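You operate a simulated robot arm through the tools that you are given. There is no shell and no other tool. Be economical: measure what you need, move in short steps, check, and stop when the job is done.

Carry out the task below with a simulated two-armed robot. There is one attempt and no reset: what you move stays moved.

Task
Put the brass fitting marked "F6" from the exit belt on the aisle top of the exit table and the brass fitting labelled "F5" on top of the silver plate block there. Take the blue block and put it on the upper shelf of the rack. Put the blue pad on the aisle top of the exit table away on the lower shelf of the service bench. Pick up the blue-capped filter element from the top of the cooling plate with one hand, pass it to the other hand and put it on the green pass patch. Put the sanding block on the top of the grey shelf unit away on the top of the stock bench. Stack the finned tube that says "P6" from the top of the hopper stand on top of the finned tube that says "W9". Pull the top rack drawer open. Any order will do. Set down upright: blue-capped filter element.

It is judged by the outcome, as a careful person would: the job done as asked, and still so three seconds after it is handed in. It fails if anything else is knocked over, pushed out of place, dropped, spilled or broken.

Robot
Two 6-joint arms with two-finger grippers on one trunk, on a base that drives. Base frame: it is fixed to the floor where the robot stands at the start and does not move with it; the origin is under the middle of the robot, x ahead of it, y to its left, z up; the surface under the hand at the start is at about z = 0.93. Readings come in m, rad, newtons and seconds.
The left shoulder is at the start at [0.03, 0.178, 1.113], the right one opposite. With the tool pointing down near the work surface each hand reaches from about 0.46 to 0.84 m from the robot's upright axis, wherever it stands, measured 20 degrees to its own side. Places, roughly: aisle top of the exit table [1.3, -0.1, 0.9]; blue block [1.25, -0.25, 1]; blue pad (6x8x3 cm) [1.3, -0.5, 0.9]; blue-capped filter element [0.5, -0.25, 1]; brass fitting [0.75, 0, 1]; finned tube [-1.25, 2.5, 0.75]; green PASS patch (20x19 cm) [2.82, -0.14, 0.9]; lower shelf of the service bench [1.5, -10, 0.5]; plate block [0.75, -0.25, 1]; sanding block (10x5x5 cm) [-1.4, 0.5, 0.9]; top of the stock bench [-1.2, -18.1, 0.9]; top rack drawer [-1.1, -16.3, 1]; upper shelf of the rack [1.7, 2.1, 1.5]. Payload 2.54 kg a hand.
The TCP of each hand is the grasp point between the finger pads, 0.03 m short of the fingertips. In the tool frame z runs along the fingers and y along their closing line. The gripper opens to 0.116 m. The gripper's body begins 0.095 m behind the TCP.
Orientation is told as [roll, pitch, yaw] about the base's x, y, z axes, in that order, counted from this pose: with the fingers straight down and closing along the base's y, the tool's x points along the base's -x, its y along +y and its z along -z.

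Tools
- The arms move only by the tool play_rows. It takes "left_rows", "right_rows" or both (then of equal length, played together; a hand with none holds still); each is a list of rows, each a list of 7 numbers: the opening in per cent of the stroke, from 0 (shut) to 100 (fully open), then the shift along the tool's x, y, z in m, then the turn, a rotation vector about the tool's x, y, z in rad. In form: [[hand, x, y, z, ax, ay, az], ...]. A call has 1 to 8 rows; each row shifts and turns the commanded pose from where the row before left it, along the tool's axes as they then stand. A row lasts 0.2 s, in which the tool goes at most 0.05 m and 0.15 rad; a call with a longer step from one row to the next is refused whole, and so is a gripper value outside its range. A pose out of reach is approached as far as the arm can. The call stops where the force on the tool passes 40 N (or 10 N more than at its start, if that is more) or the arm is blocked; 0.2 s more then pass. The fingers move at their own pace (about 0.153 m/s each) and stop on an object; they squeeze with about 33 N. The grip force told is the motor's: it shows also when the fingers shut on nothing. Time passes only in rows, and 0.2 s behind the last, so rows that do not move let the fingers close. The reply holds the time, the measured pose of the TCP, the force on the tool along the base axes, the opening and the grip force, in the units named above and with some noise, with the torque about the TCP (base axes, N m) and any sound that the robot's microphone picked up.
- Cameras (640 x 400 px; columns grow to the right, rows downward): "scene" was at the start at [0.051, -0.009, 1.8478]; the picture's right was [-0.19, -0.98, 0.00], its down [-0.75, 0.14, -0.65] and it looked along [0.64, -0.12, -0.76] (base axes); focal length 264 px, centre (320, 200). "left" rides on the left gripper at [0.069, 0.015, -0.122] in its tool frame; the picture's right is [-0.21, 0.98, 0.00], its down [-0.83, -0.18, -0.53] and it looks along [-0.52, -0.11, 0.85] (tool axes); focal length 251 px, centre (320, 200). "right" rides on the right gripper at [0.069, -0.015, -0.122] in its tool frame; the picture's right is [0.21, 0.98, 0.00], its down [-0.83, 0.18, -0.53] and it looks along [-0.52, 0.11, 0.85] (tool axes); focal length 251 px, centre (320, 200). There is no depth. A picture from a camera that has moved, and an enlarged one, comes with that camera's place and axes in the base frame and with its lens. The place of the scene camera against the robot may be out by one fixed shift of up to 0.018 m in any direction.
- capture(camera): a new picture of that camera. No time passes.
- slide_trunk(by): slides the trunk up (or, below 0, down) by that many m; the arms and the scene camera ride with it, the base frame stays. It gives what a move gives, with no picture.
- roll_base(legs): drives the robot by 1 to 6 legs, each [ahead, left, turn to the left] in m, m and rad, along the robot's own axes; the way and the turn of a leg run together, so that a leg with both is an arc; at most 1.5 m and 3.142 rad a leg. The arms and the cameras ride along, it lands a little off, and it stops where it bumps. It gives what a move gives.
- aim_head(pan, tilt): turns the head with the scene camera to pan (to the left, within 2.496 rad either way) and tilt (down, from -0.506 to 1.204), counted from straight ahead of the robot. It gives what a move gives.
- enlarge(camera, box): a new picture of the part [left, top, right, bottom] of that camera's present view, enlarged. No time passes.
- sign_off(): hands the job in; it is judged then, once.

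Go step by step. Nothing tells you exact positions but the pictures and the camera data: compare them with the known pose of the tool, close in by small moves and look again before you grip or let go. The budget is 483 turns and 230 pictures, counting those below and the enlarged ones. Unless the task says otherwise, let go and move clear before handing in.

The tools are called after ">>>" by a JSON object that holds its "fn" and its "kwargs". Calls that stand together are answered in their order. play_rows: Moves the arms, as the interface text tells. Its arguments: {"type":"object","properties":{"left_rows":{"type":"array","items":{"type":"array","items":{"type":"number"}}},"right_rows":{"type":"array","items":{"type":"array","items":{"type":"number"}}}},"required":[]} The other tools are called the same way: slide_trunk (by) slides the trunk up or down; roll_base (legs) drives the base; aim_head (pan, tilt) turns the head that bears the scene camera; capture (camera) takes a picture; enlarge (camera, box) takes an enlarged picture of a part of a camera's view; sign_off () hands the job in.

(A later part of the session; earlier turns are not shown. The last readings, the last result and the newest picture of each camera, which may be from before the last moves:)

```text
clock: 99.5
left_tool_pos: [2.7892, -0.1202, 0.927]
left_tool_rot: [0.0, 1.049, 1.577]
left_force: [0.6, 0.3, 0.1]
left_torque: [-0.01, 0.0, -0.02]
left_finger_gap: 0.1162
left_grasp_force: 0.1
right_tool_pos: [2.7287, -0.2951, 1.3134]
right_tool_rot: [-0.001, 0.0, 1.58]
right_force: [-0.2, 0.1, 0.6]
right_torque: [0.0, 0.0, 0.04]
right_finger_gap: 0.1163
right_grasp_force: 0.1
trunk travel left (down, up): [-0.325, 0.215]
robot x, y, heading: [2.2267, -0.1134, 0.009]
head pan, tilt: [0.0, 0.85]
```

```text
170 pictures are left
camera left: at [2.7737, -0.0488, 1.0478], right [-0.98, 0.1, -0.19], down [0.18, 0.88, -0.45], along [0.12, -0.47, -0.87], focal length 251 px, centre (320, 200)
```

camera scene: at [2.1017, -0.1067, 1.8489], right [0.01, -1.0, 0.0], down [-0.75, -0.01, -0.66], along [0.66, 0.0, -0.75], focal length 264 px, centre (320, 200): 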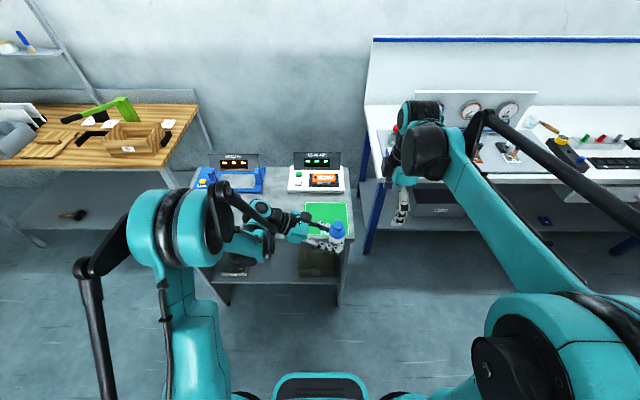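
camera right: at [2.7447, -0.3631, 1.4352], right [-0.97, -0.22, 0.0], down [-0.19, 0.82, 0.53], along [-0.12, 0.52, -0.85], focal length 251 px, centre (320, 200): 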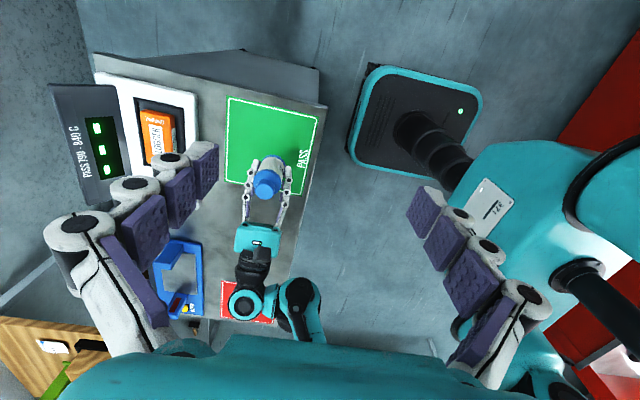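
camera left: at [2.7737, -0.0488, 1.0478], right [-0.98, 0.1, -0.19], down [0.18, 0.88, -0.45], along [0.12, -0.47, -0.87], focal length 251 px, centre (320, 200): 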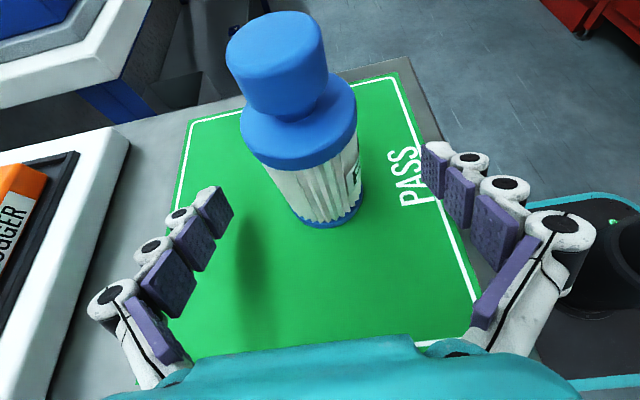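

The filter stands upright on the patch. I withdraw and raise the left hand, turning it back to pointing down.

>>> {"fn": "play_rows", "kwargs": {"left_rows": [[100, 0, 0, -0.045, 0, 0, 0], [100, 0, 0, -0.045, 0, 0, 0], [100, 0, 0, -0.045, 0, 0, 0], [100, 0.035, 0, -0.02, 0, 0, 0], [100, 0.04, 0, -0.02, 0, 0, 0], [100, 0.04, 0, -0.02, 0, 0, 0], [100, 0.04, 0, -0.02, 0, 0, 0]]}}

>>> {"fn": "play_rows", "kwargs": {"left_rows": [[100, 0, 0, 0, 0, -0.131, 0], [100, 0, 0, 0, 0, -0.131, 0], [100, 0, 0, 0, 0, -0.131, 0], [100, 0, 0, 0, 0, -0.131, 0], [100, 0, 0, 0, 0, -0.131, 0], [100, 0, 0, 0, 0, -0.131, 0], [100, 0, 0, 0, 0, -0.131, 0], [100, 0, 0, 0, 0, -0.13, 0]], "right_rows": [[100, 0, 0.02, 0.0, 0, 0, 0.145], [100, 0, 0.02, 0.0, 0, 0, 0.145], [100, 0, 0.02, 0.0, 0, 0, 0.145], [100, 0, 0.0, 0.0, 0, 0, 0.145], [100, 0, 0.0, 0.0, 0, 0, 0.145], [100, 0, 0.0, 0.0, 0, 0, 0.145], [100, 0, 0.0, 0.0, 0, 0, 0.145], [100, 0, 0.0, 0.0, 0, 0, 0.145]]}}

>>> {"fn": "capture", "kwargs": {"camera": "scene"}}

```text
clock: 101.1
left_tool_pos: [2.7852, -0.0139, 1.1654]
left_tool_rot: [-0.001, 1.046, 1.576]
left_force: [-0.3, 0.1, 0.3]
left_torque: [0.0, 0.0, 0.02]
left_finger_gap: 0.1159
left_grasp_force: 0.1
right_tool_pos: [2.7266, -0.2954, 1.3148]
right_tool_rot: [-0.004, 0.001, 1.58]
right_force: [-0.2, 0.0, 0.0]
right_torque: [0.06, -0.01, 0.0]
right_finger_gap: 0.1162
right_grasp_force: 0.2
trunk travel left (down, up): [-0.325, 0.215]
robot x, y, heading: [2.2268, -0.1095, 0.012]
head pan, tilt: [0.0, 0.85]
```

```text
clock: 102.9
left_tool_pos: [2.7886, -0.0111, 1.1684]
left_tool_rot: [-0.001, -0.003, 1.577]
left_force: [0.0, -1.5, 0.0]
left_torque: [0.0, -0.01, 0.01]
left_finger_gap: 0.1161
left_grasp_force: 0.1
right_tool_pos: [2.6681, -0.2876, 1.3136]
right_tool_rot: [0.0, 0.0, 0.417]
right_force: [0.3, -0.1, 0.0]
right_torque: [-0.02, -0.04, 0.01]
right_finger_gap: 0.1159
right_grasp_force: 0.2
trunk travel left (down, up): [-0.325, 0.215]
robot x, y, heading: [2.2304, -0.1098, 0.008]
head pan, tilt: [0.0, 0.85]
```

```text
169 pictures are left
camera scene: at [2.2817, -0.1062, 1.8489], right [0.01, -1.0, 0.0], down [-0.75, -0.01, -0.66], along [0.66, 0.01, -0.75], focal length 264 px, centre (320, 200)
```

scene: 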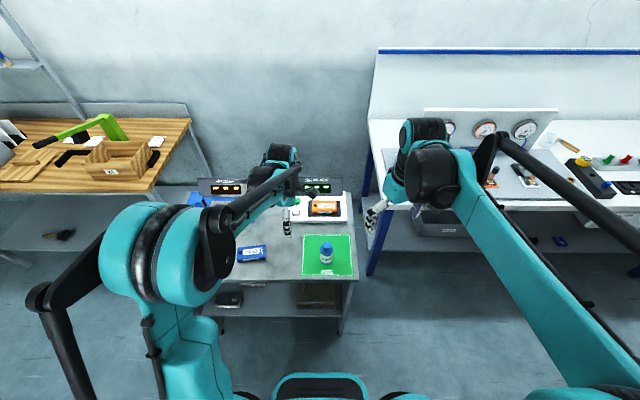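

The filter is safe. I draw both hands in and restore their yaw.

>>> {"fn": "play_rows", "kwargs": {"left_rows": [[100, 0, 0.04, -0.01, 0, 0, 0], [100, 0, 0.04, -0.01, 0, 0, 0], [100, 0, 0.04, -0.01, 0, 0, 0], [100, 0, 0.04, 0, 0, 0, 0.143], [100, 0, 0, 0, 0, 0, 0.143], [100, 0, 0, 0, 0, 0, 0.143], [100, 0, 0, 0, 0, 0, 0.143], [100, 0, 0, 0, 0, 0, 0.143]], "right_rows": [[100, 0.03, 0.0, 0.02, 0, 0, 0.14], [100, 0.03, 0.0, 0.02, 0, 0, 0.14], [100, 0.03, 0.0, 0.02, 0, 0, 0.137], [100, 0, 0.0, 0.0, 0, 0, 0], [100, 0, 0.0, 0.0, 0, 0, 0], [100, 0, 0.0, 0.0, 0, 0, 0], [100, 0, 0.0, 0.0, 0, 0, 0], [100, 0, 0.0, 0.0, 0, 0, 0]]}}

>>> {"fn": "play_rows", "kwargs": {"left_rows": [[100, 0, 0, 0, 0, 0, 0.143], [100, 0, 0, 0, 0, 0, 0.143], [100, 0, 0, 0, 0, 0, 0.143], [100, 0, 0, 0, 0, 0, 0.143], [100, 0, 0, 0, 0, 0, 0.143], [100, 0, 0, 0, 0, 0, 0.143]]}}

>>> {"fn": "roll_base", "kwargs": {"legs": [[-0.25, 0, 0], [0, 0, 3.13], [0, 0.35, 0]]}}

>>> {"fn": "capture", "kwargs": {"camera": "scene"}}

```text
clock: 104.7
left_tool_pos: [2.6273, -0.0121, 1.1993]
left_tool_rot: [0.0, 0.001, 0.86]
left_force: [0.1, -0.5, -1.8]
left_torque: [-0.01, 0.01, -0.02]
left_finger_gap: 0.1159
left_grasp_force: 0.0
right_tool_pos: [2.5822, -0.3113, 1.251]
right_tool_rot: [-0.001, -0.002, 0.001]
right_force: [-1.4, 0.0, 0.6]
right_torque: [-0.01, -0.02, 0.0]
right_finger_gap: 0.1159
right_grasp_force: 0.1
trunk travel left (down, up): [-0.325, 0.215]
robot x, y, heading: [2.23, -0.11, 0.012]
head pan, tilt: [0.0, 0.85]
```

```text
clock: 106.1
left_tool_pos: [2.6285, -0.0104, 1.198]
left_tool_rot: [0.001, 0.001, 0.002]
left_force: [0.5, 0.9, 0.1]
left_torque: [-0.03, 0.0, 0.01]
left_finger_gap: 0.116
left_grasp_force: 0.0
right_tool_pos: [2.5837, -0.3097, 1.2512]
right_tool_rot: [0.001, -0.002, 0.0]
right_force: [0.4, -0.1, 0.2]
right_torque: [0.01, 0.03, -0.04]
right_finger_gap: 0.1162
right_grasp_force: 0.0
trunk travel left (down, up): [-0.325, 0.215]
robot x, y, heading: [2.2299, -0.1098, 0.013]
head pan, tilt: [0.0, 0.85]
```

```text
clock: 117.3
left_tool_pos: [1.6069, -0.5775, 1.1984]
left_tool_rot: [-0.001, -0.001, -3.07]
left_force: [-0.5, 0.0, 0.5]
left_torque: [0.0, 0.0, -0.02]
left_finger_gap: 0.1159
left_grasp_force: 0.1
right_tool_pos: [1.6346, -0.2763, 1.2511]
right_tool_rot: [-0.002, -0.001, -3.073]
right_force: [-0.7, -0.4, -0.2]
right_torque: [0.01, -0.01, -0.01]
right_finger_gap: 0.116
right_grasp_force: 0.0
trunk travel left (down, up): [-0.325, 0.215]
robot x, y, heading: [2.0012, -0.4523, -3.067]
head pan, tilt: [0.0, 0.85]
```

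```text
168 pictures are left
camera scene: at [1.9558, -0.4502, 1.8489], right [-0.07, 1.0, 0.0], down [0.75, 0.06, -0.66], along [-0.66, -0.05, -0.75], focal length 264 px, centre (320, 200)
```

scene: 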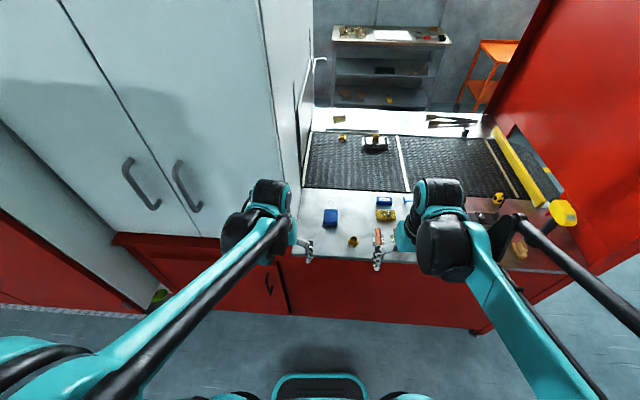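

I correct the heading and will look with both hand cameras.

>>> {"fn": "roll_base", "kwargs": {"legs": [[0, 0, -0.07]]}}

>>> {"fn": "capture", "kwargs": {"camera": "right"}}

>>> {"fn": "capture", "kwargs": {"camera": "left"}}

```text
clock: 118.1
left_tool_pos: [1.5983, -0.5485, 1.1988]
left_tool_rot: [-0.001, 0.001, 3.14]
left_force: [0.2, -0.1, -0.2]
left_torque: [-0.04, 0.0, 0.0]
left_finger_gap: 0.1162
left_grasp_force: 0.1
right_tool_pos: [1.6472, -0.2504, 1.2511]
right_tool_rot: [-0.001, -0.001, 3.138]
right_force: [-0.3, -0.6, 0.9]
right_torque: [0.0, 0.01, -0.02]
right_finger_gap: 0.1159
right_grasp_force: 0.0
trunk travel left (down, up): [-0.325, 0.215]
robot x, y, heading: [1.9993, -0.4518, -3.143]
head pan, tilt: [0.0, 0.85]
```

```text
167 pictures are left
camera right: at [1.7154, -0.2345, 1.3729], right [0.21, -0.98, 0.0], down [-0.83, -0.18, 0.54], along [-0.52, -0.11, -0.84], focal length 251 px, centre (320, 200)
```

right: 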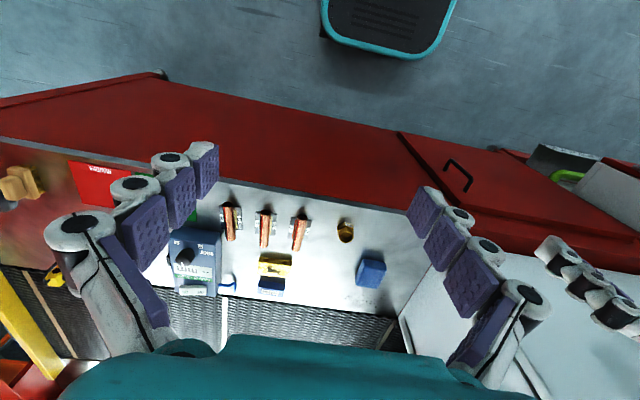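

```text
166 pictures are left
camera left: at [1.6678, -0.5643, 1.32], right [-0.22, -0.98, 0.0], down [-0.83, 0.18, 0.53], along [-0.52, 0.11, -0.85], focal length 251 px, centre (320, 200)
```

left: 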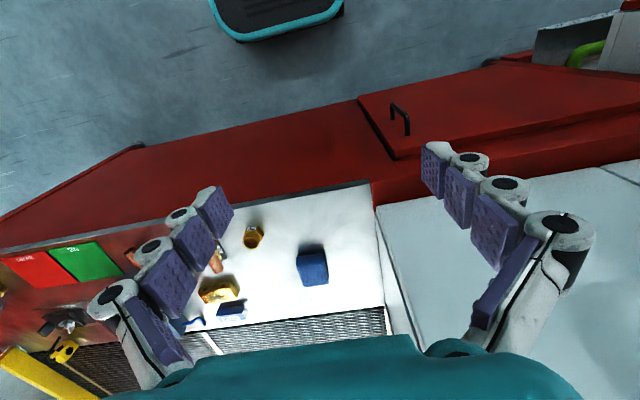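

Blue pad at [1.263, -0.460], blue block at [1.155, -0.223]. I drive 0.14 m nearer and then move the hands over them.

>>> {"fn": "roll_base", "kwargs": {"legs": [[0.14, 0, 0]]}}

>>> {"fn": "play_rows", "kwargs": {"left_rows": [[100, -0.03, -0.02, 0.0, 0, 0, 0], [100, -0.03, -0.02, 0.0, 0, 0, 0], [100, -0.03, -0.02, 0.0, 0, 0, 0], [100, -0.03, 0, 0, 0, 0, 0], [100, 0, 0, 0, 0, 0, 0]], "right_rows": [[100, -0.045, 0.0, 0.015, 0, 0, 0], [100, -0.045, 0.0, 0.015, 0, 0, 0], [100, -0.045, 0, 0.015, 0, 0, 0], [100, -0.045, 0, 0.015, 0, 0, 0], [100, -0.045, 0, 0.015, 0, 0, 0]]}}

>>> {"fn": "capture", "kwargs": {"camera": "right"}}

>>> {"fn": "capture", "kwargs": {"camera": "left"}}

```text
clock: 119.5
left_tool_pos: [1.4559, -0.5518, 1.1979]
left_tool_rot: [0.0, -0.001, -3.139]
left_force: [0.8, -0.2, 0.7]
left_torque: [0.01, -0.01, 0.02]
left_finger_gap: 0.1159
left_grasp_force: 0.1
right_tool_pos: [1.5023, -0.2522, 1.2514]
right_tool_rot: [-0.001, -0.002, -3.138]
right_force: [0.5, -0.1, -0.9]
right_torque: [0.03, -0.04, 0.01]
right_finger_gap: 0.1161
right_grasp_force: 0.0
trunk travel left (down, up): [-0.325, 0.215]
robot x, y, heading: [1.8534, -0.4548, -3.139]
head pan, tilt: [0.0, 0.85]
```

```text
clock: 120.7
left_tool_pos: [1.3352, -0.4908, 1.1964]
left_tool_rot: [0.001, 0.0, -3.138]
left_force: [-0.1, 0.7, -0.3]
left_torque: [-0.05, -0.03, 0.01]
left_finger_gap: 0.116
left_grasp_force: 0.0
right_tool_pos: [1.2769, -0.2542, 1.1785]
right_tool_rot: [0.0, -0.002, -3.139]
right_force: [0.1, -1.3, -0.1]
right_torque: [0.0, -0.04, 0.01]
right_finger_gap: 0.116
right_grasp_force: 0.1
trunk travel left (down, up): [-0.325, 0.215]
robot x, y, heading: [1.8546, -0.4539, -3.137]
head pan, tilt: [0.0, 0.85]
```

```text
165 pictures are left
camera right: at [1.3456, -0.2379, 1.3011], right [0.22, -0.98, 0.0], down [-0.83, -0.18, 0.53], along [-0.52, -0.11, -0.85], focal length 251 px, centre (320, 200)
```

right: 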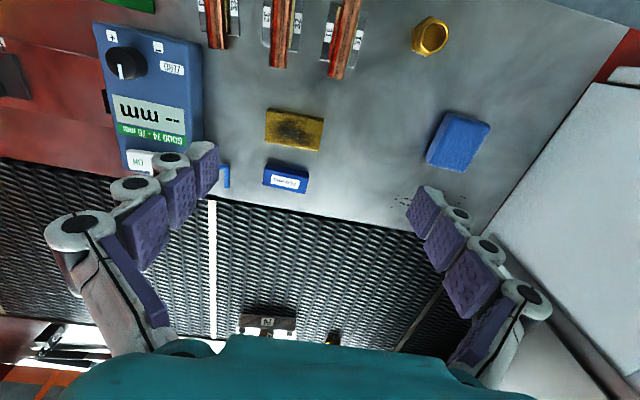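

```text
164 pictures are left
camera left: at [1.4047, -0.5062, 1.3181], right [-0.21, -0.98, 0.0], down [-0.83, 0.18, 0.53], along [-0.52, 0.11, -0.85], focal length 251 px, centre (320, 200)
```

left: 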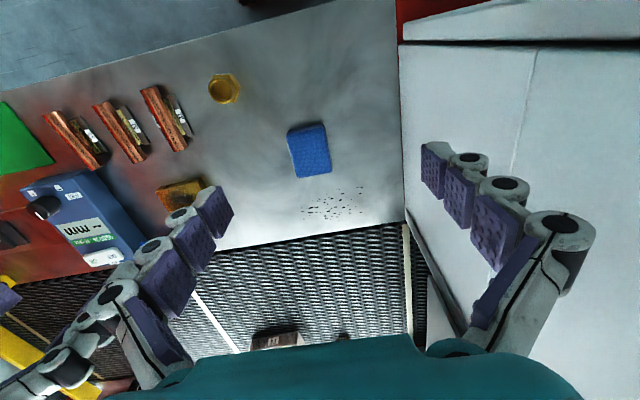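

I'll take both with the hands tilted 45° forward, so they can be set onto shelves later. I tilt both hands now.

>>> {"fn": "play_rows", "kwargs": {"left_rows": [[100, 0, 0, 0, 0, -0.131, 0], [100, 0, 0, 0, 0, -0.131, 0], [100, 0, 0, 0, 0, -0.131, 0], [100, 0, 0, 0, 0, -0.131, 0], [100, 0, 0, 0, 0, -0.131, 0], [100, 0, 0, 0, 0, -0.13, 0]], "right_rows": [[100, 0, 0, 0, 0, -0.131, 0], [100, 0, 0, 0, 0, -0.131, 0], [100, 0, 0, 0, 0, -0.131, 0], [100, 0, 0, 0, 0, -0.131, 0], [100, 0, 0, 0, 0, -0.131, 0], [100, 0, 0, 0, 0, -0.13, 0]]}}

>>> {"fn": "capture", "kwargs": {"camera": "right"}}

>>> {"fn": "capture", "kwargs": {"camera": "left"}}

```text
clock: 122.1
left_tool_pos: [1.3378, -0.491, 1.1983]
left_tool_rot: [-0.001, -0.787, -3.137]
left_force: [0.0, 0.3, -0.4]
left_torque: [0.02, 0.02, 0.0]
left_finger_gap: 0.1159
left_grasp_force: 0.2
right_tool_pos: [1.2776, -0.2534, 1.1764]
right_tool_rot: [-0.002, -0.791, -3.139]
right_force: [0.2, 0.6, 0.2]
right_torque: [0.01, -0.02, 0.02]
right_finger_gap: 0.1162
right_grasp_force: 0.1
trunk travel left (down, up): [-0.325, 0.215]
robot x, y, heading: [1.8526, -0.4532, -3.135]
head pan, tilt: [0.0, 0.85]
```

```text
163 pictures are left
camera right: at [1.4124, -0.2366, 1.2144], right [0.15, -0.98, -0.15], down [-0.2, -0.18, 0.96], along [-0.97, -0.12, -0.22], focal length 251 px, centre (320, 200)
```

right: 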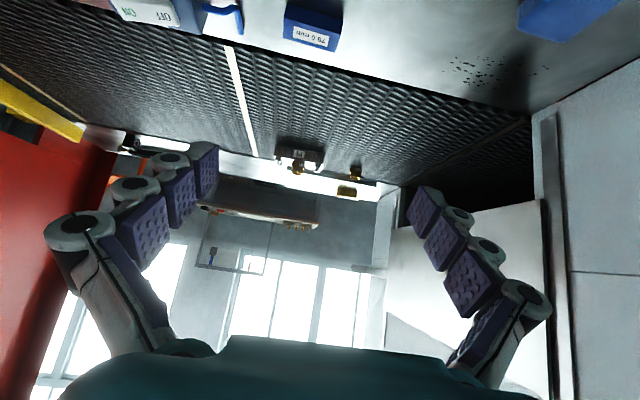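

```text
162 pictures are left
camera left: at [1.4724, -0.5063, 1.235], right [-0.15, -0.98, 0.15], down [-0.2, 0.18, 0.96], along [-0.97, 0.11, -0.23], focal length 251 px, centre (320, 200)
```

left: 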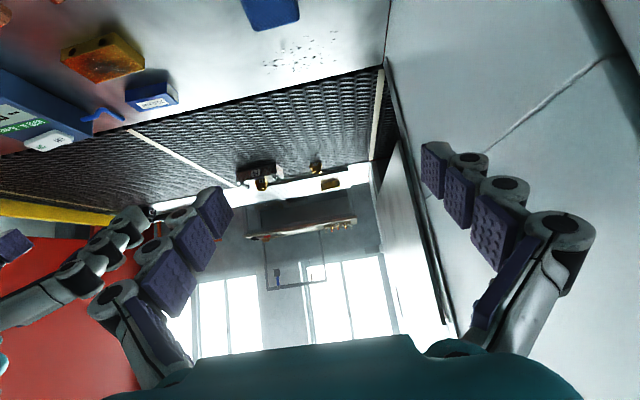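

I reduce the right tilt to 35° (to keep its camera clear of the copper strips) and move it near the block.

>>> {"fn": "play_rows", "kwargs": {"right_rows": [[100, 0, 0, 0, 0, 0.0875, 0], [100, 0, 0, 0, 0, 0.0875, 0], [100, -0.0027, -0.0077, 0.0465, 0, 0, 0], [100, -0.0027, -0.0077, 0.0465, 0, 0, 0], [100, -0.0027, -0.0077, 0.0465, 0, 0, 0], [100, -0.0027, -0.0077, 0.0465, 0, 0, 0]]}}

>>> {"fn": "capture", "kwargs": {"camera": "right"}}

>>> {"fn": "enlarge", "kwargs": {"camera": "scene", "box": [300, 160, 460, 260]}}

```text
clock: 123.5
left_tool_pos: [1.3337, -0.4912, 1.1973]
left_tool_rot: [0.001, -0.782, -3.139]
left_force: [-0.7, 1.1, -0.6]
left_torque: [0.0, -0.01, -0.01]
left_finger_gap: 0.1161
left_grasp_force: 0.1
right_tool_pos: [1.1592, -0.2224, 1.0286]
right_tool_rot: [0.0, -0.612, -3.141]
right_force: [-0.8, -0.7, -0.4]
right_torque: [-0.02, -0.01, 0.02]
right_finger_gap: 0.1159
right_grasp_force: 0.0
trunk travel left (down, up): [-0.325, 0.215]
robot x, y, heading: [1.8525, -0.4496, -3.14]
head pan, tilt: [0.0, 0.85]
```

```text
161 pictures are left
camera right: at [1.2844, -0.2072, 1.0896], right [0.18, -0.98, -0.12], down [-0.37, -0.18, 0.91], along [-0.91, -0.12, -0.39], focal length 251 px, centre (320, 200)
```

right: 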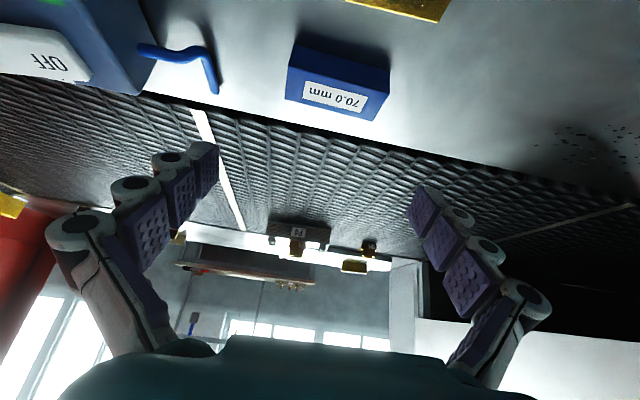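

```text
4.00 times, centred on (380, 210) of scene
camera zoom: at [1.8099, -0.4465, 1.8488], right [-0.01, 1.0, 0.0], down [0.75, 0.01, -0.66], along [-0.66, 0.0, -0.75], focal length 1055 px, centre (80, 160)
```

zoom: 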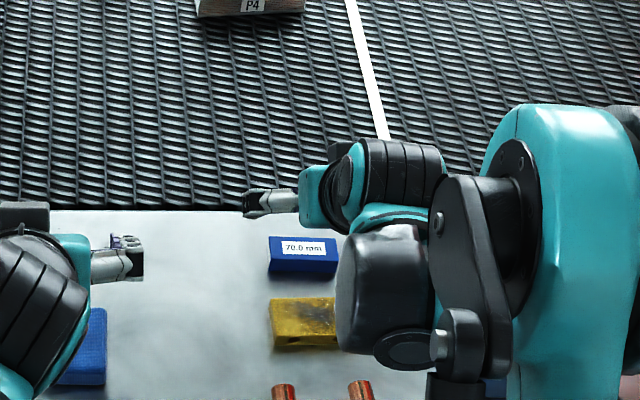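

I lower the right hand around the block and close.

>>> {"fn": "play_rows", "kwargs": {"right_rows": [[100, 0.0154, 0.0012, 0.0191, 0, 0, 0], [100, 0.0154, 0.0012, 0.0191, 0, 0, 0], [100, 0.0135, 0.0012, 0.0162, 0, 0, 0], [60, 0, 0, 0, 0, 0, 0], [0, 0, 0, 0, 0, 0, 0], [0, 0, 0, 0, 0, 0, 0], [0, 0, 0, 0, 0, 0, 0]]}}

>>> {"fn": "capture", "kwargs": {"camera": "right"}}

```text
clock: 125.1
left_tool_pos: [1.3367, -0.4904, 1.1972]
left_tool_rot: [0.0, -0.787, -3.138]
left_force: [0.0, 0.0, -0.1]
left_torque: [0.02, 0.02, -0.02]
left_finger_gap: 0.1159
left_grasp_force: 0.1
right_tool_pos: [1.1652, -0.2278, 0.9596]
right_tool_rot: [0.001, -0.612, -3.14]
right_force: [-0.3, 1.7, 0.3]
right_torque: [-0.15, 0.02, -0.06]
right_finger_gap: 0.0696
right_grasp_force: 33.1
trunk travel left (down, up): [-0.325, 0.215]
robot x, y, heading: [1.8574, -0.4525, -3.134]
head pan, tilt: [0.0, 0.85]
```

```text
159 pictures are left
camera right: at [1.291, -0.212, 1.0186], right [0.18, -0.98, -0.12], down [-0.37, -0.18, 0.91], along [-0.91, -0.12, -0.39], focal length 251 px, centre (320, 200)
```

right: 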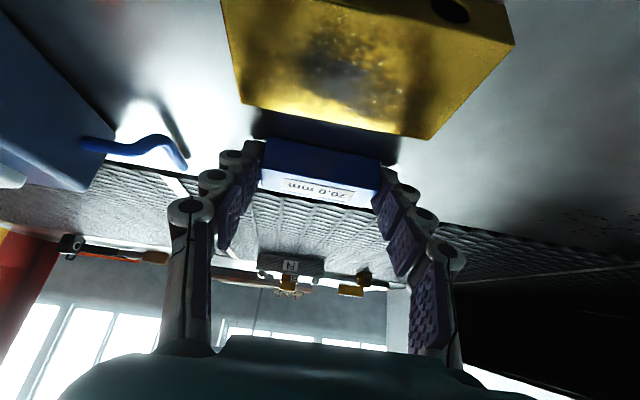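

The blue block is held (0.070 m). I lift it and bring the left hand near the pad.

>>> {"fn": "play_rows", "kwargs": {"left_rows": [[100, 0.0189, -0.0073, 0.0401, 0, 0, 0], [100, 0.0189, -0.0073, 0.0401, 0, 0, 0], [100, 0.0189, -0.0073, 0.0401, 0, 0, 0], [100, 0.0189, -0.0073, 0.0401, 0, 0, 0]], "right_rows": [[0, -0.0287, 0, -0.041, 0, 0, 0], [0, -0.0287, 0, -0.041, 0, 0, 0], [0, -0.0287, 0, -0.041, 0, 0, 0], [0, -0.0287, 0, -0.041, 0, 0, 0]]}}

>>> {"fn": "capture", "kwargs": {"camera": "left"}}

```text
clock: 126.1
left_tool_pos: [1.2693, -0.461, 1.0383]
left_tool_rot: [0.001, -0.783, -3.139]
left_force: [0.0, 0.1, -0.7]
left_torque: [0.02, 0.01, 0.02]
left_finger_gap: 0.1159
left_grasp_force: 0.0
left hand out of reach, approached as far as the arm can: row 4
right_tool_pos: [1.1671, -0.2266, 1.1584]
right_tool_rot: [-0.001, -0.611, -3.14]
right_force: [-0.2, -0.3, -3.2]
right_torque: [0.01, -0.07, -0.03]
right_finger_gap: 0.0695
right_grasp_force: 32.9
trunk travel left (down, up): [-0.325, 0.215]
robot x, y, heading: [1.8537, -0.455, -3.139]
head pan, tilt: [0.0, 0.85]
```

```text
158 pictures are left
camera left: at [1.4041, -0.476, 1.0761], right [-0.15, -0.98, 0.15], down [-0.21, 0.18, 0.96], along [-0.97, 0.11, -0.23], focal length 251 px, centre (320, 200)
```

left: 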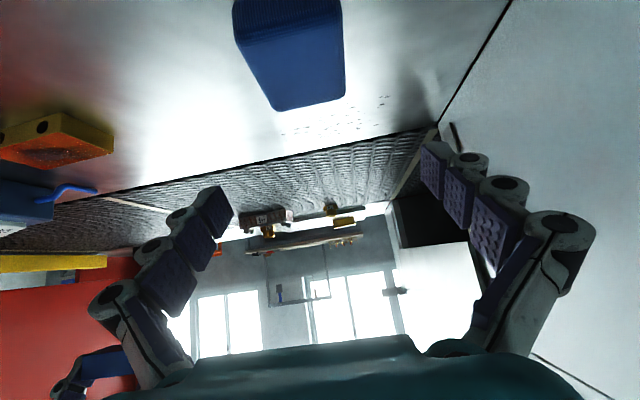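

The left arm is too cramped there; I back off 0.12 m.

>>> {"fn": "roll_base", "kwargs": {"legs": [[-0.12, 0, 0]]}}

>>> {"fn": "play_rows", "kwargs": {"left_rows": [[100, -0.0283, 0, 0.0283, 0, 0, 0], [100, -0.0283, 0, 0.0283, 0, 0, 0], [100, -0.0283, 0, 0.0283, 0, 0, 0]]}}

>>> {"fn": "capture", "kwargs": {"camera": "left"}}

```text
clock: 127.3
left_tool_pos: [1.3863, -0.4606, 1.0383]
left_tool_rot: [0.001, -0.783, -3.139]
left_force: [0.9, 0.3, 0.4]
left_torque: [0.02, -0.03, 0.02]
left_finger_gap: 0.1159
left_grasp_force: 0.0
right_tool_pos: [1.2843, -0.2258, 1.1569]
right_tool_rot: [0.001, -0.612, -3.139]
right_force: [0.4, 0.1, -3.6]
right_torque: [-0.03, -0.03, 0.0]
right_finger_gap: 0.0692
right_grasp_force: 33.3
trunk travel left (down, up): [-0.325, 0.215]
robot x, y, heading: [1.9786, -0.4533, -3.139]
head pan, tilt: [0.0, 0.85]
```

```text
clock: 128.1
left_tool_pos: [1.2661, -0.4592, 1.0383]
left_tool_rot: [0.003, -0.782, -3.138]
left_force: [1.1, -0.3, 0.2]
left_torque: [0.01, -0.04, -0.03]
left_finger_gap: 0.1159
left_grasp_force: 0.1
right_tool_pos: [1.2813, -0.2267, 1.1576]
right_tool_rot: [-0.001, -0.609, -3.141]
right_force: [-0.1, 0.2, -3.7]
right_torque: [-0.04, -0.09, -0.01]
right_finger_gap: 0.0695
right_grasp_force: 33.1
trunk travel left (down, up): [-0.325, 0.215]
robot x, y, heading: [1.9744, -0.4519, -3.135]
head pan, tilt: [0.0, 0.85]
```

```text
157 pictures are left
camera left: at [1.4003, -0.4756, 1.0753], right [-0.15, -0.98, 0.15], down [-0.21, 0.18, 0.96], along [-0.97, 0.11, -0.23], focal length 251 px, centre (320, 200)
```

left: 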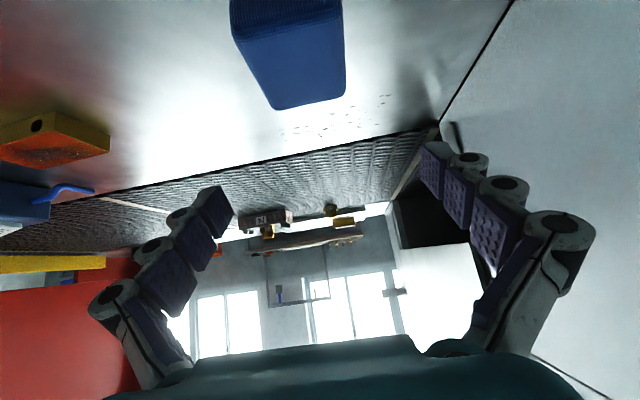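

>>> {"fn": "play_rows", "kwargs": {"left_rows": [[100, 0.021, 0, 0.0182, 0, 0, 0], [100, 0.021, 0, 0.0182, 0, 0, 0], [100, 0.021, 0, 0.0182, 0, 0, 0], [60, 0, 0, 0, 0, 0, 0], [0, 0, 0, 0, 0, 0, 0], [0, 0, 0, 0, 0, 0, 0], [0, 0, 0, 0, 0, 0, 0]]}}

>>> {"fn": "capture", "kwargs": {"camera": "left"}}

```text
clock: 129.9
left_tool_pos: [1.2758, -0.4579, 0.9584]
left_tool_rot: [-0.002, -0.791, -3.14]
left_force: [10.4, 0.9, 22.8]
left_torque: [0.09, -0.02, -0.12]
left_finger_gap: 0.0585
left_grasp_force: 32.9
right_tool_pos: [1.2879, -0.2272, 1.1592]
right_tool_rot: [-0.002, -0.615, -3.141]
right_force: [-0.1, -1.0, -4.2]
right_torque: [0.01, 0.0, 0.02]
right_finger_gap: 0.0692
right_grasp_force: 32.8
trunk travel left (down, up): [-0.325, 0.215]
robot x, y, heading: [1.9761, -0.4514, -3.128]
head pan, tilt: [0.0, 0.85]
stopped in row 7 (left hand): the force on the tool passed its limit at 40 N (the readings are from after the stop); the commanded pose is now the measured one
```

```text
156 pictures are left
camera left: at [1.411, -0.4738, 0.9944], right [-0.15, -0.98, 0.15], down [-0.2, 0.18, 0.96], along [-0.97, 0.11, -0.22], focal length 251 px, centre (320, 200)
```

left: 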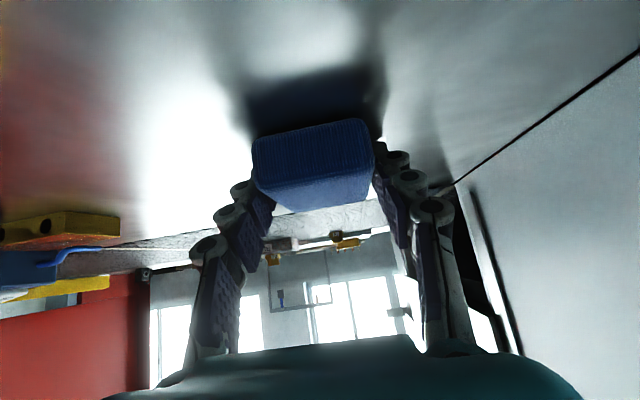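

The pad is held. I lift both hands clear of the table.

>>> {"fn": "play_rows", "kwargs": {"left_rows": [[0, -0.015, 0, -0.015, 0, 0, 0], [0, -0.03, 0, -0.03, 0, 0, 0], [0, -0.035, 0, -0.035, 0, 0, 0], [0, -0.035, 0, -0.035, 0, 0, 0], [0, -0.035, 0, -0.035, 0, 0, 0]]}}

>>> {"fn": "capture", "kwargs": {"camera": "scene"}}

```text
clock: 131.1
left_tool_pos: [1.2696, -0.461, 1.1703]
left_tool_rot: [-0.001, -0.787, -3.138]
left_force: [0.2, 0.4, 0.1]
left_torque: [-0.01, -0.04, -0.03]
left_finger_gap: 0.0585
left_grasp_force: 33.4
right_tool_pos: [1.2851, -0.2273, 1.1586]
right_tool_rot: [-0.001, -0.613, -3.139]
right_force: [-0.6, -0.2, -4.8]
right_torque: [0.01, -0.06, 0.02]
right_finger_gap: 0.0696
right_grasp_force: 32.6
trunk travel left (down, up): [-0.325, 0.215]
robot x, y, heading: [1.9727, -0.4511, -3.133]
head pan, tilt: [0.0, 0.85]
```

```text
155 pictures are left
camera scene: at [1.9307, -0.4464, 1.8489], right [-0.01, 1.0, 0.0], down [0.75, 0.01, -0.66], along [-0.66, 0.0, -0.75], focal length 264 px, centre (320, 200)
```

scene: 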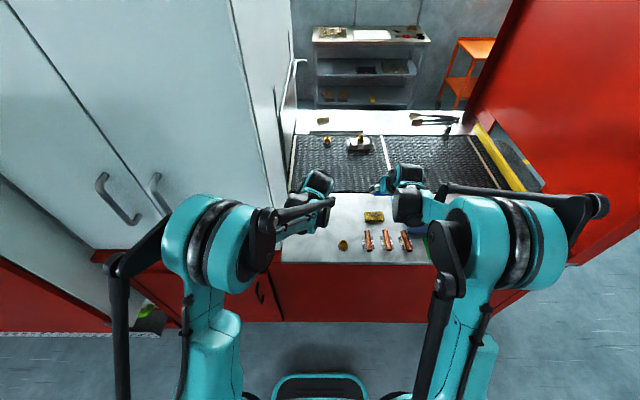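

Both are held. I back off, turn towards the rack (+y) and drive up the aisle.

>>> {"fn": "roll_base", "kwargs": {"legs": [[-0.1, 0, 0], [0, 0, -1.573], [1.4, 0, 0]]}}

>>> {"fn": "aim_head", "kwargs": {"pan": 0.2, "tilt": 0.4}}

>>> {"fn": "capture", "kwargs": {"camera": "scene"}}

```text
clock: 142.7
left_tool_pos: [2.158, 1.6517, 1.1699]
left_tool_rot: [0.0, -0.785, 1.515]
left_force: [0.1, 0.0, 0.5]
left_torque: [0.01, 0.0, 0.04]
left_finger_gap: 0.0588
left_grasp_force: 32.3
right_tool_pos: [2.3914, 1.6207, 1.1583]
right_tool_rot: [-0.002, -0.61, 1.515]
right_force: [0.3, -0.1, -4.0]
right_torque: [-0.05, 0.0, 0.0]
right_finger_gap: 0.0694
right_grasp_force: 33.0
trunk travel left (down, up): [-0.325, 0.215]
robot x, y, heading: [2.1319, 0.9457, 1.519]
head pan, tilt: [0.0, 0.85]
```

```text
clock: 143.6
left_tool_pos: [2.1588, 1.6502, 1.1693]
left_tool_rot: [0.0, -0.785, 1.514]
left_force: [-0.2, 0.1, -0.5]
left_torque: [0.02, 0.0, -0.01]
left_finger_gap: 0.0584
left_grasp_force: 32.8
right_tool_pos: [2.391, 1.6215, 1.1576]
right_tool_rot: [-0.003, -0.612, 1.516]
right_force: [-0.2, -0.8, -3.4]
right_torque: [0.0, -0.04, 0.01]
right_finger_gap: 0.0693
right_grasp_force: 32.4
trunk travel left (down, up): [-0.325, 0.215]
robot x, y, heading: [2.1264, 0.9484, 1.519]
head pan, tilt: [0.201, 0.4]
```

```text
154 pictures are left
camera scene: at [2.1174, 1.0139, 1.8879], right [0.99, 0.15, 0.0], down [0.06, -0.39, -0.92], along [-0.14, 0.91, -0.39], focal length 264 px, centre (320, 200)
```

scene: 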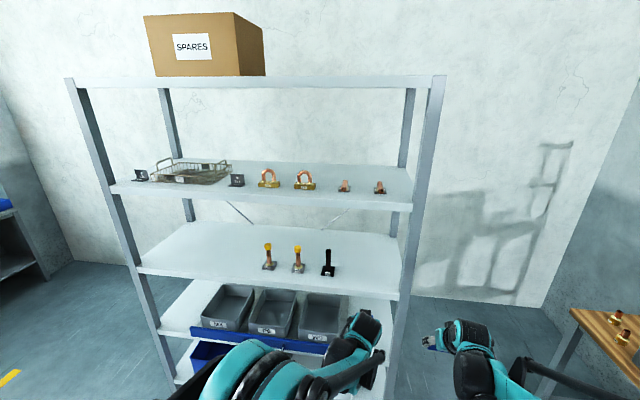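

The upper shelf (z≈1.48) has some items with a free strip at the front. I raise the trunk and look again.

>>> {"fn": "slide_trunk", "kwargs": {"by": 0.213}}

>>> {"fn": "aim_head", "kwargs": {"pan": 0.1, "tilt": 0.45}}

>>> {"fn": "enlarge", "kwargs": {"camera": "scene", "box": [160, 100, 480, 300]}}

```text
clock: 145.9
left_tool_pos: [2.1585, 1.6508, 1.3813]
left_tool_rot: [-0.001, -0.784, 1.516]
left_force: [-0.6, -0.1, -0.3]
left_torque: [-0.03, -0.02, -0.03]
left_finger_gap: 0.0584
left_grasp_force: 32.9
right_tool_pos: [2.3927, 1.6219, 1.37]
right_tool_rot: [-0.002, -0.612, 1.515]
right_force: [0.6, -0.5, -3.3]
right_torque: [-0.03, 0.02, 0.01]
right_finger_gap: 0.0695
right_grasp_force: 32.9
trunk travel left (down, up): [-0.538, 0.002]
robot x, y, heading: [2.1277, 0.9473, 1.52]
head pan, tilt: [0.201, 0.4]
```

```text
clock: 146.6
left_tool_pos: [2.16, 1.65, 1.3818]
left_tool_rot: [0.001, -0.785, 1.515]
left_force: [1.3, -0.1, -0.4]
left_torque: [0.0, 0.01, 0.04]
left_finger_gap: 0.0585
left_grasp_force: 32.9
right_tool_pos: [2.3916, 1.6207, 1.3706]
right_tool_rot: [-0.001, -0.61, 1.514]
right_force: [-0.4, -0.6, -3.9]
right_torque: [-0.03, -0.02, -0.04]
right_finger_gap: 0.0691
right_grasp_force: 33.3
trunk travel left (down, up): [-0.538, 0.002]
robot x, y, heading: [2.1281, 0.9481, 1.522]
head pan, tilt: [0.099, 0.45]
```

```text
2.00 times, centred on (320, 200) of scene
camera zoom: at [2.1267, 1.0144, 2.0963], right [1.0, 0.05, 0.0], down [0.02, -0.43, -0.9], along [-0.04, 0.9, -0.44], focal length 528 px, centre (320, 200)
```

zoom: 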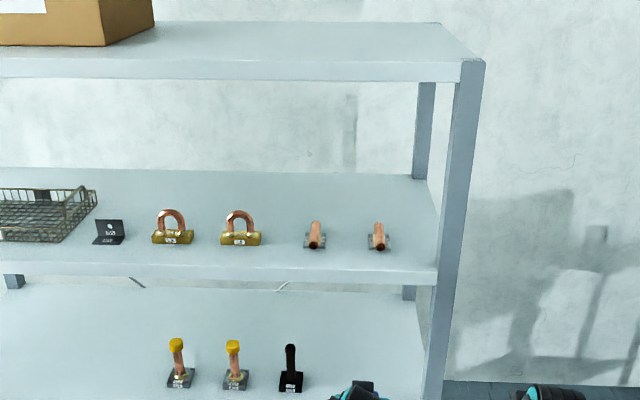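

I pull the left hand back and raise the right hand well above the shelf level before moving in.

>>> {"fn": "play_rows", "kwargs": {"left_rows": [[0, 0.025, 0.02, -0.025, 0, 0, 0], [0, 0.025, 0.02, -0.025, 0, 0, 0], [0, 0.025, 0.02, -0.025, 0, 0, 0], [0, 0.025, 0.02, -0.025, 0, 0, 0], [0, 0, 0.02, 0, 0, 0, 0]], "right_rows": [[0, -0.0287, 0, -0.041, 0, 0, 0], [0, -0.0287, 0, -0.041, 0, 0, 0], [0, -0.0287, 0, -0.041, 0, 0, 0], [0, -0.0287, 0, -0.041, 0, 0, 0], [0, -0.0287, 0, -0.041, 0, 0, 0]]}}

>>> {"fn": "roll_base", "kwargs": {"legs": [[0, 0, 0.05], [0.15, 0.35, 0]]}}

>>> {"fn": "capture", "kwargs": {"camera": "right"}}

>>> {"fn": "capture", "kwargs": {"camera": "scene"}}

```text
clock: 147.8
left_tool_pos: [2.0527, 1.5133, 1.378]
left_tool_rot: [0.0, -0.786, 1.518]
left_force: [0.1, 1.1, -0.6]
left_torque: [0.01, -0.04, -0.02]
left_finger_gap: 0.0585
left_grasp_force: 32.4
right_tool_pos: [2.3925, 1.6198, 1.6202]
right_tool_rot: [-0.002, -0.612, 1.515]
right_force: [0.3, 0.7, -2.9]
right_torque: [-0.04, 0.01, 0.02]
right_finger_gap: 0.0694
right_grasp_force: 32.6
trunk travel left (down, up): [-0.538, 0.002]
robot x, y, heading: [2.1268, 0.9444, 1.52]
head pan, tilt: [0.099, 0.45]
```

```text
clock: 150.5
left_tool_pos: [1.6906, 1.6619, 1.3799]
left_tool_rot: [0.002, -0.785, 1.555]
left_force: [-0.4, -0.7, -0.2]
left_torque: [-0.01, -0.01, -0.01]
left_finger_gap: 0.0587
left_grasp_force: 33.0
right_tool_pos: [2.0251, 1.7816, 1.6192]
right_tool_rot: [0.0, -0.613, 1.553]
right_force: [0.2, 0.6, -3.3]
right_torque: [-0.04, 0.01, -0.02]
right_finger_gap: 0.0691
right_grasp_force: 32.6
trunk travel left (down, up): [-0.538, 0.002]
robot x, y, heading: [1.7873, 1.0957, 1.564]
head pan, tilt: [0.099, 0.45]
```

```text
152 pictures are left
camera right: at [2.0377, 1.6556, 1.6793], right [-0.98, -0.16, -0.12], down [-0.18, 0.37, 0.91], along [-0.1, 0.91, -0.39], focal length 251 px, centre (320, 200)
```

right: 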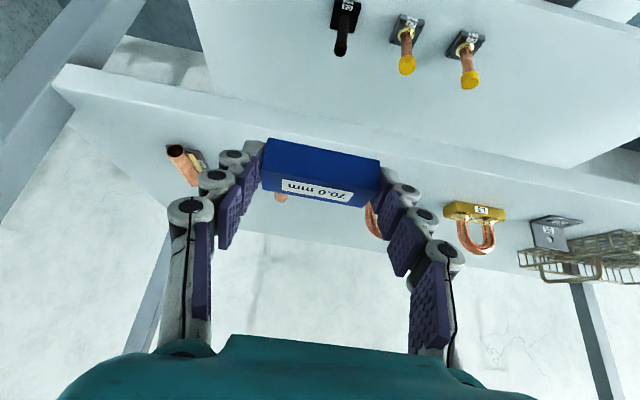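

```text
151 pictures are left
camera scene: at [1.7831, 1.1645, 2.0964], right [1.0, 0.09, 0.0], down [0.04, -0.43, -0.9], along [-0.08, 0.9, -0.44], focal length 264 px, centre (320, 200)
```

scene: 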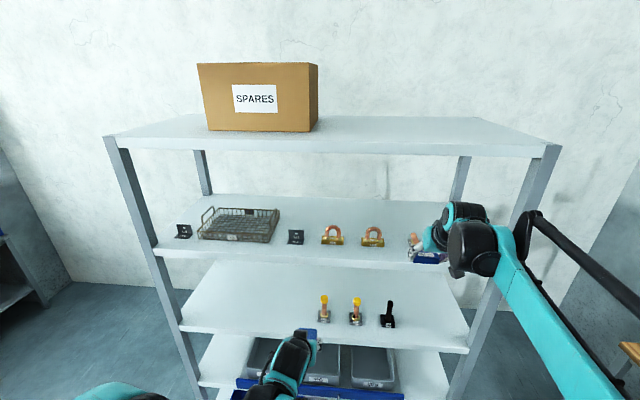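

The free gap on the upper shelf is at x≈1.985, front edge y≈1.92. I move the base 0.10 forward and 0.04 left, keeping the block above the shelf.

>>> {"fn": "roll_base", "kwargs": {"legs": [[0.1, 0.04, 0]]}}

>>> {"fn": "play_rows", "kwargs": {"right_rows": [[0, -0.025, 0, 0.0172, 0, 0, 0], [0, -0.0245, 0, 0.0172, 0, 0, 0], [0, -0.0164, 0, 0.0115, 0, 0, 0]]}}

>>> {"fn": "capture", "kwargs": {"camera": "right"}}

>>> {"fn": "enlarge", "kwargs": {"camera": "scene", "box": [280, 150, 520, 300]}}

```text
clock: 151.7
left_tool_pos: [1.6528, 1.7586, 1.3811]
left_tool_rot: [0.002, -0.787, 1.555]
left_force: [-0.9, 0.6, -0.5]
left_torque: [0.02, 0.03, 0.02]
left_finger_gap: 0.0585
left_grasp_force: 33.2
right_tool_pos: [1.9882, 1.8774, 1.6196]
right_tool_rot: [0.0, -0.612, 1.552]
right_force: [-1.4, 0.3, -4.7]
right_torque: [-0.05, 0.01, 0.0]
right_finger_gap: 0.0694
right_grasp_force: 33.4
trunk travel left (down, up): [-0.538, 0.002]
robot x, y, heading: [1.7478, 1.1927, 1.557]
head pan, tilt: [0.099, 0.45]
```

```text
clock: 152.5
left_tool_pos: [1.6517, 1.7622, 1.3776]
left_tool_rot: [0.001, -0.783, 1.554]
left_force: [-0.2, -0.8, -1.8]
left_torque: [-0.03, -0.01, -0.01]
left_finger_gap: 0.058
left_grasp_force: 33.1
right_tool_pos: [1.9872, 1.9607, 1.6184]
right_tool_rot: [-0.001, -0.61, 1.555]
right_force: [-0.1, 1.1, -3.7]
right_torque: [-0.05, 0.04, 0.02]
right_finger_gap: 0.0694
right_grasp_force: 33.1
trunk travel left (down, up): [-0.538, 0.002]
robot x, y, heading: [1.7526, 1.1957, 1.563]
head pan, tilt: [0.099, 0.45]
```

```text
150 pictures are left
camera right: at [1.9997, 1.8348, 1.679], right [-0.98, -0.16, -0.12], down [-0.18, 0.37, 0.91], along [-0.1, 0.91, -0.39], focal length 251 px, centre (320, 200)
```

right: 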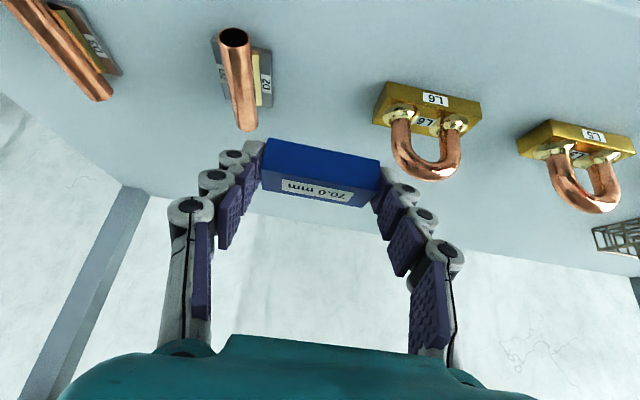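

```text
2.67 times, centred on (400, 225) of scene
camera zoom: at [1.7426, 1.2657, 2.0962], right [1.0, 0.09, 0.0], down [0.04, -0.44, -0.9], along [-0.08, 0.9, -0.44], focal length 703 px, centre (107, 133)
```

zoom: 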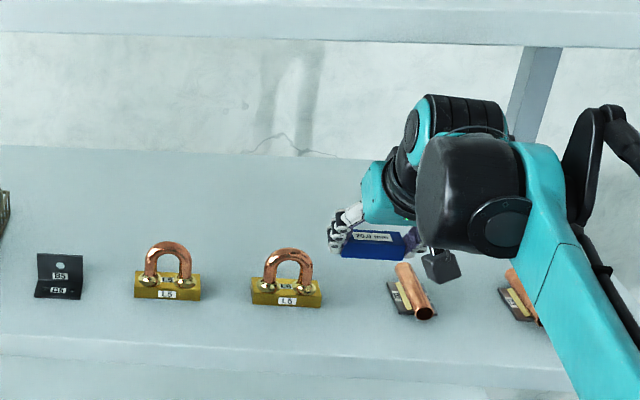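

The gap between items "L6" and "20" is about 12 cm wide. I lower the block halfway and check.

>>> {"fn": "play_rows", "kwargs": {"right_rows": [[0, 0.018, -0.002, 0.0304, 0, 0, 0], [0, 0.018, 0, 0.0304, 0, 0, 0]]}}

>>> {"fn": "capture", "kwargs": {"camera": "right"}}

>>> {"fn": "enlarge", "kwargs": {"camera": "scene", "box": [360, 200, 488, 280]}}

```text
clock: 153.1
left_tool_pos: [1.6526, 1.7625, 1.3792]
left_tool_rot: [-0.002, -0.783, 1.556]
left_force: [-1.0, -0.4, -0.6]
left_torque: [-0.02, -0.03, -0.03]
left_finger_gap: 0.0586
left_grasp_force: 32.9
right_tool_pos: [1.9906, 1.9692, 1.5485]
right_tool_rot: [-0.002, -0.611, 1.556]
right_force: [0.1, 0.4, -3.8]
right_torque: [-0.07, 0.0, -0.02]
right_finger_gap: 0.0694
right_grasp_force: 32.9
trunk travel left (down, up): [-0.538, 0.002]
robot x, y, heading: [1.7482, 1.1934, 1.564]
head pan, tilt: [0.099, 0.45]
```

```text
148 pictures are left
camera right: at [2.003, 1.8428, 1.6093], right [-0.98, -0.16, -0.12], down [-0.18, 0.37, 0.91], along [-0.1, 0.91, -0.39], focal length 251 px, centre (320, 200)
```

right: 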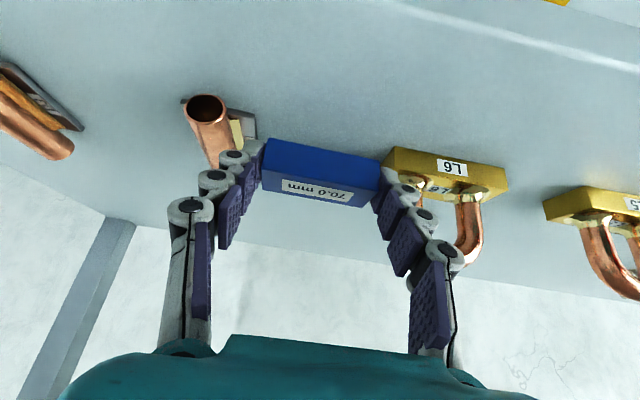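

```text
5.00 times, centred on (424, 240) of scene
camera zoom: at [1.7437, 1.2658, 2.0962], right [1.0, 0.09, 0.0], down [0.04, -0.44, -0.9], along [-0.08, 0.9, -0.44], focal length 1319 px, centre (-200, 0)
```

zoom: 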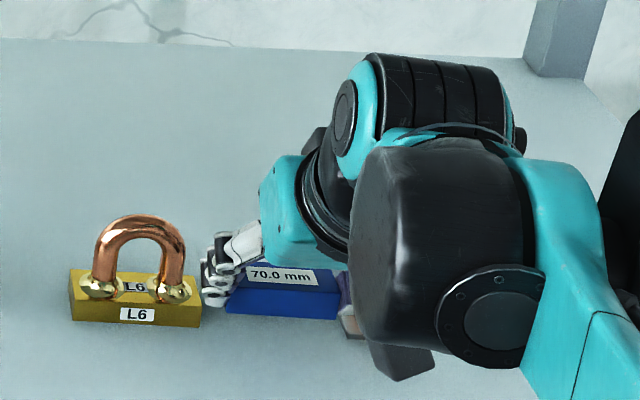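

The gap is a bit tight for the fingers, so I pull back 3 cm to the free front strip and lower there.

>>> {"fn": "play_rows", "kwargs": {"right_rows": [[0, 0.0238, 0, -0.0167, 0, 0, 0], [0, 0.0057, 0, 0.0082, 0, 0, 0], [0, 0.0029, 0, 0.0041, 0, 0, 0]]}}

>>> {"fn": "capture", "kwargs": {"camera": "right"}}

>>> {"fn": "enlarge", "kwargs": {"camera": "scene", "box": [360, 200, 488, 280]}}

```text
clock: 153.9
left_tool_pos: [1.6517, 1.7607, 1.3781]
left_tool_rot: [-0.001, -0.784, 1.555]
left_force: [-0.1, -0.8, -0.4]
left_torque: [-0.01, 0.01, 0.0]
left_finger_gap: 0.0586
left_grasp_force: 32.5
right_tool_pos: [1.9916, 1.9364, 1.5334]
right_tool_rot: [-0.002, -0.61, 1.553]
right_force: [0.6, -0.6, -3.8]
right_torque: [-0.04, 0.0, 0.02]
right_finger_gap: 0.0691
right_grasp_force: 32.9
trunk travel left (down, up): [-0.538, 0.002]
robot x, y, heading: [1.7459, 1.1953, 1.562]
head pan, tilt: [0.099, 0.45]
```

```text
146 pictures are left
camera right: at [2.0036, 1.811, 1.5941], right [-0.98, -0.16, -0.12], down [-0.18, 0.37, 0.91], along [-0.1, 0.91, -0.39], focal length 251 px, centre (320, 200)
```

right: 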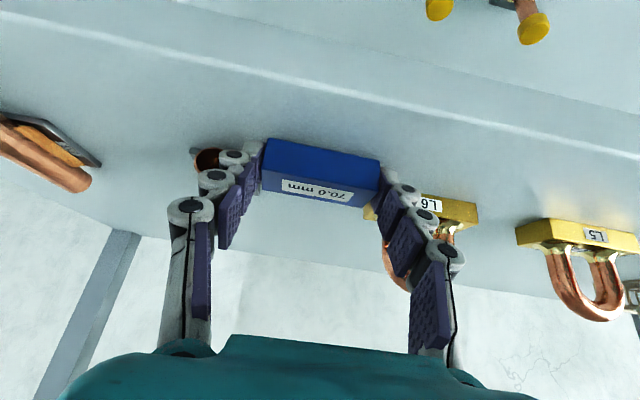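

```text
5.00 times, centred on (424, 240) of scene
camera zoom: at [1.7439, 1.2637, 2.0963], right [1.0, 0.09, 0.0], down [0.04, -0.43, -0.9], along [-0.08, 0.9, -0.44], focal length 1319 px, centre (-200, 0)
```

zoom: 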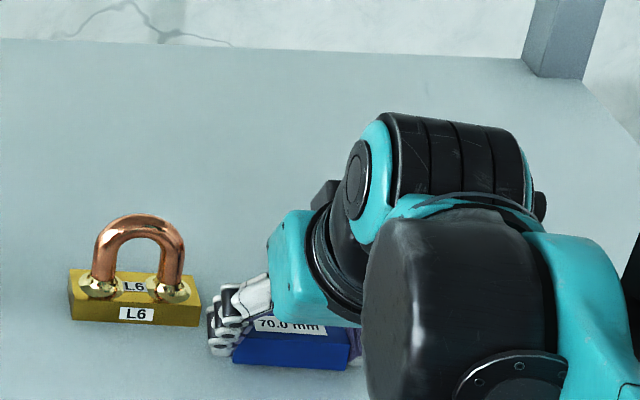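

>>> {"fn": "play_rows", "kwargs": {"right_rows": [[0, 0.0029, 0, 0.0041, 0, 0, 0], [0, 0.0029, 0, 0.0041, 0, 0, 0], [0, 0.0017, 0, 0.0025, 0, 0, 0], [0, 0.0017, 0, 0.0025, 0, 0, 0]]}}

```text
clock: 154.7
left_tool_pos: [1.6516, 1.7579, 1.3796]
left_tool_rot: [0.0, -0.786, 1.555]
left_force: [-0.4, -0.9, -0.7]
left_torque: [0.02, 0.01, -0.02]
left_finger_gap: 0.0586
left_grasp_force: 32.6
right_tool_pos: [1.9904, 1.9373, 1.5267]
right_tool_rot: [-0.002, -0.622, 1.552]
right_force: [0.0, -2.9, 14.0]
right_torque: [-0.07, 0.36, 0.14]
right_finger_gap: 0.0694
right_grasp_force: 33.0
trunk travel left (down, up): [-0.538, 0.002]
robot x, y, heading: [1.7486, 1.1949, 1.56]
head pan, tilt: [0.099, 0.45]
stopped in row 3 (right hand): the force on the tool passed its limit at 46 N (the readings are from after the stop); the commanded pose is now the measured one
```

Contact with the shelf. I open and lift away.

>>> {"fn": "play_rows", "kwargs": {"right_rows": [[66, 0, 0, 0, 0, 0, 0], [74, 0, 0, 0, 0, 0, 0], [74, 0, 0, 0, 0, 0, 0], [74, -0.0115, 0, -0.0164, 0, 0, 0], [74, -0.023, 0, -0.0328, 0, 0, 0], [74, -0.023, 0, -0.0328, 0, 0, 0]]}}

>>> {"fn": "capture", "kwargs": {"camera": "right"}}

```text
clock: 156.1
left_tool_pos: [1.6519, 1.7597, 1.3794]
left_tool_rot: [0.0, -0.785, 1.555]
left_force: [-1.5, -0.6, -0.6]
left_torque: [0.0, -0.03, -0.02]
left_finger_gap: 0.0584
left_grasp_force: 32.7
right_tool_pos: [1.9873, 1.9416, 1.6251]
right_tool_rot: [-0.001, -0.621, 1.554]
right_force: [-0.3, -0.1, 1.5]
right_torque: [-0.01, -0.04, 0.01]
right_finger_gap: 0.0859
right_grasp_force: 0.1
trunk travel left (down, up): [-0.538, 0.002]
robot x, y, heading: [1.7514, 1.1955, 1.563]
head pan, tilt: [0.099, 0.45]
```

```text
144 pictures are left
camera right: at [2.0, 1.8146, 1.6852], right [-0.98, -0.16, -0.13], down [-0.18, 0.36, 0.91], along [-0.1, 0.92, -0.38], focal length 251 px, centre (320, 200)
```

right: 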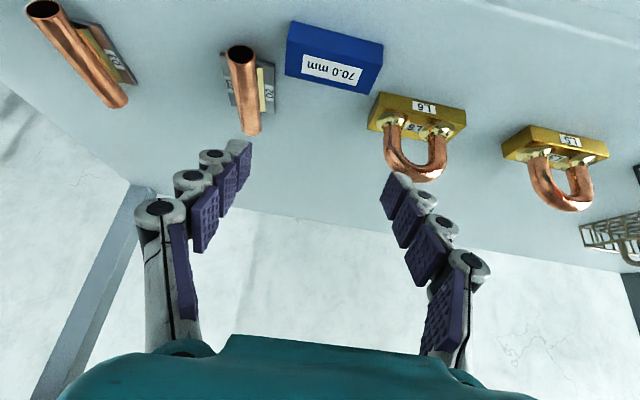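

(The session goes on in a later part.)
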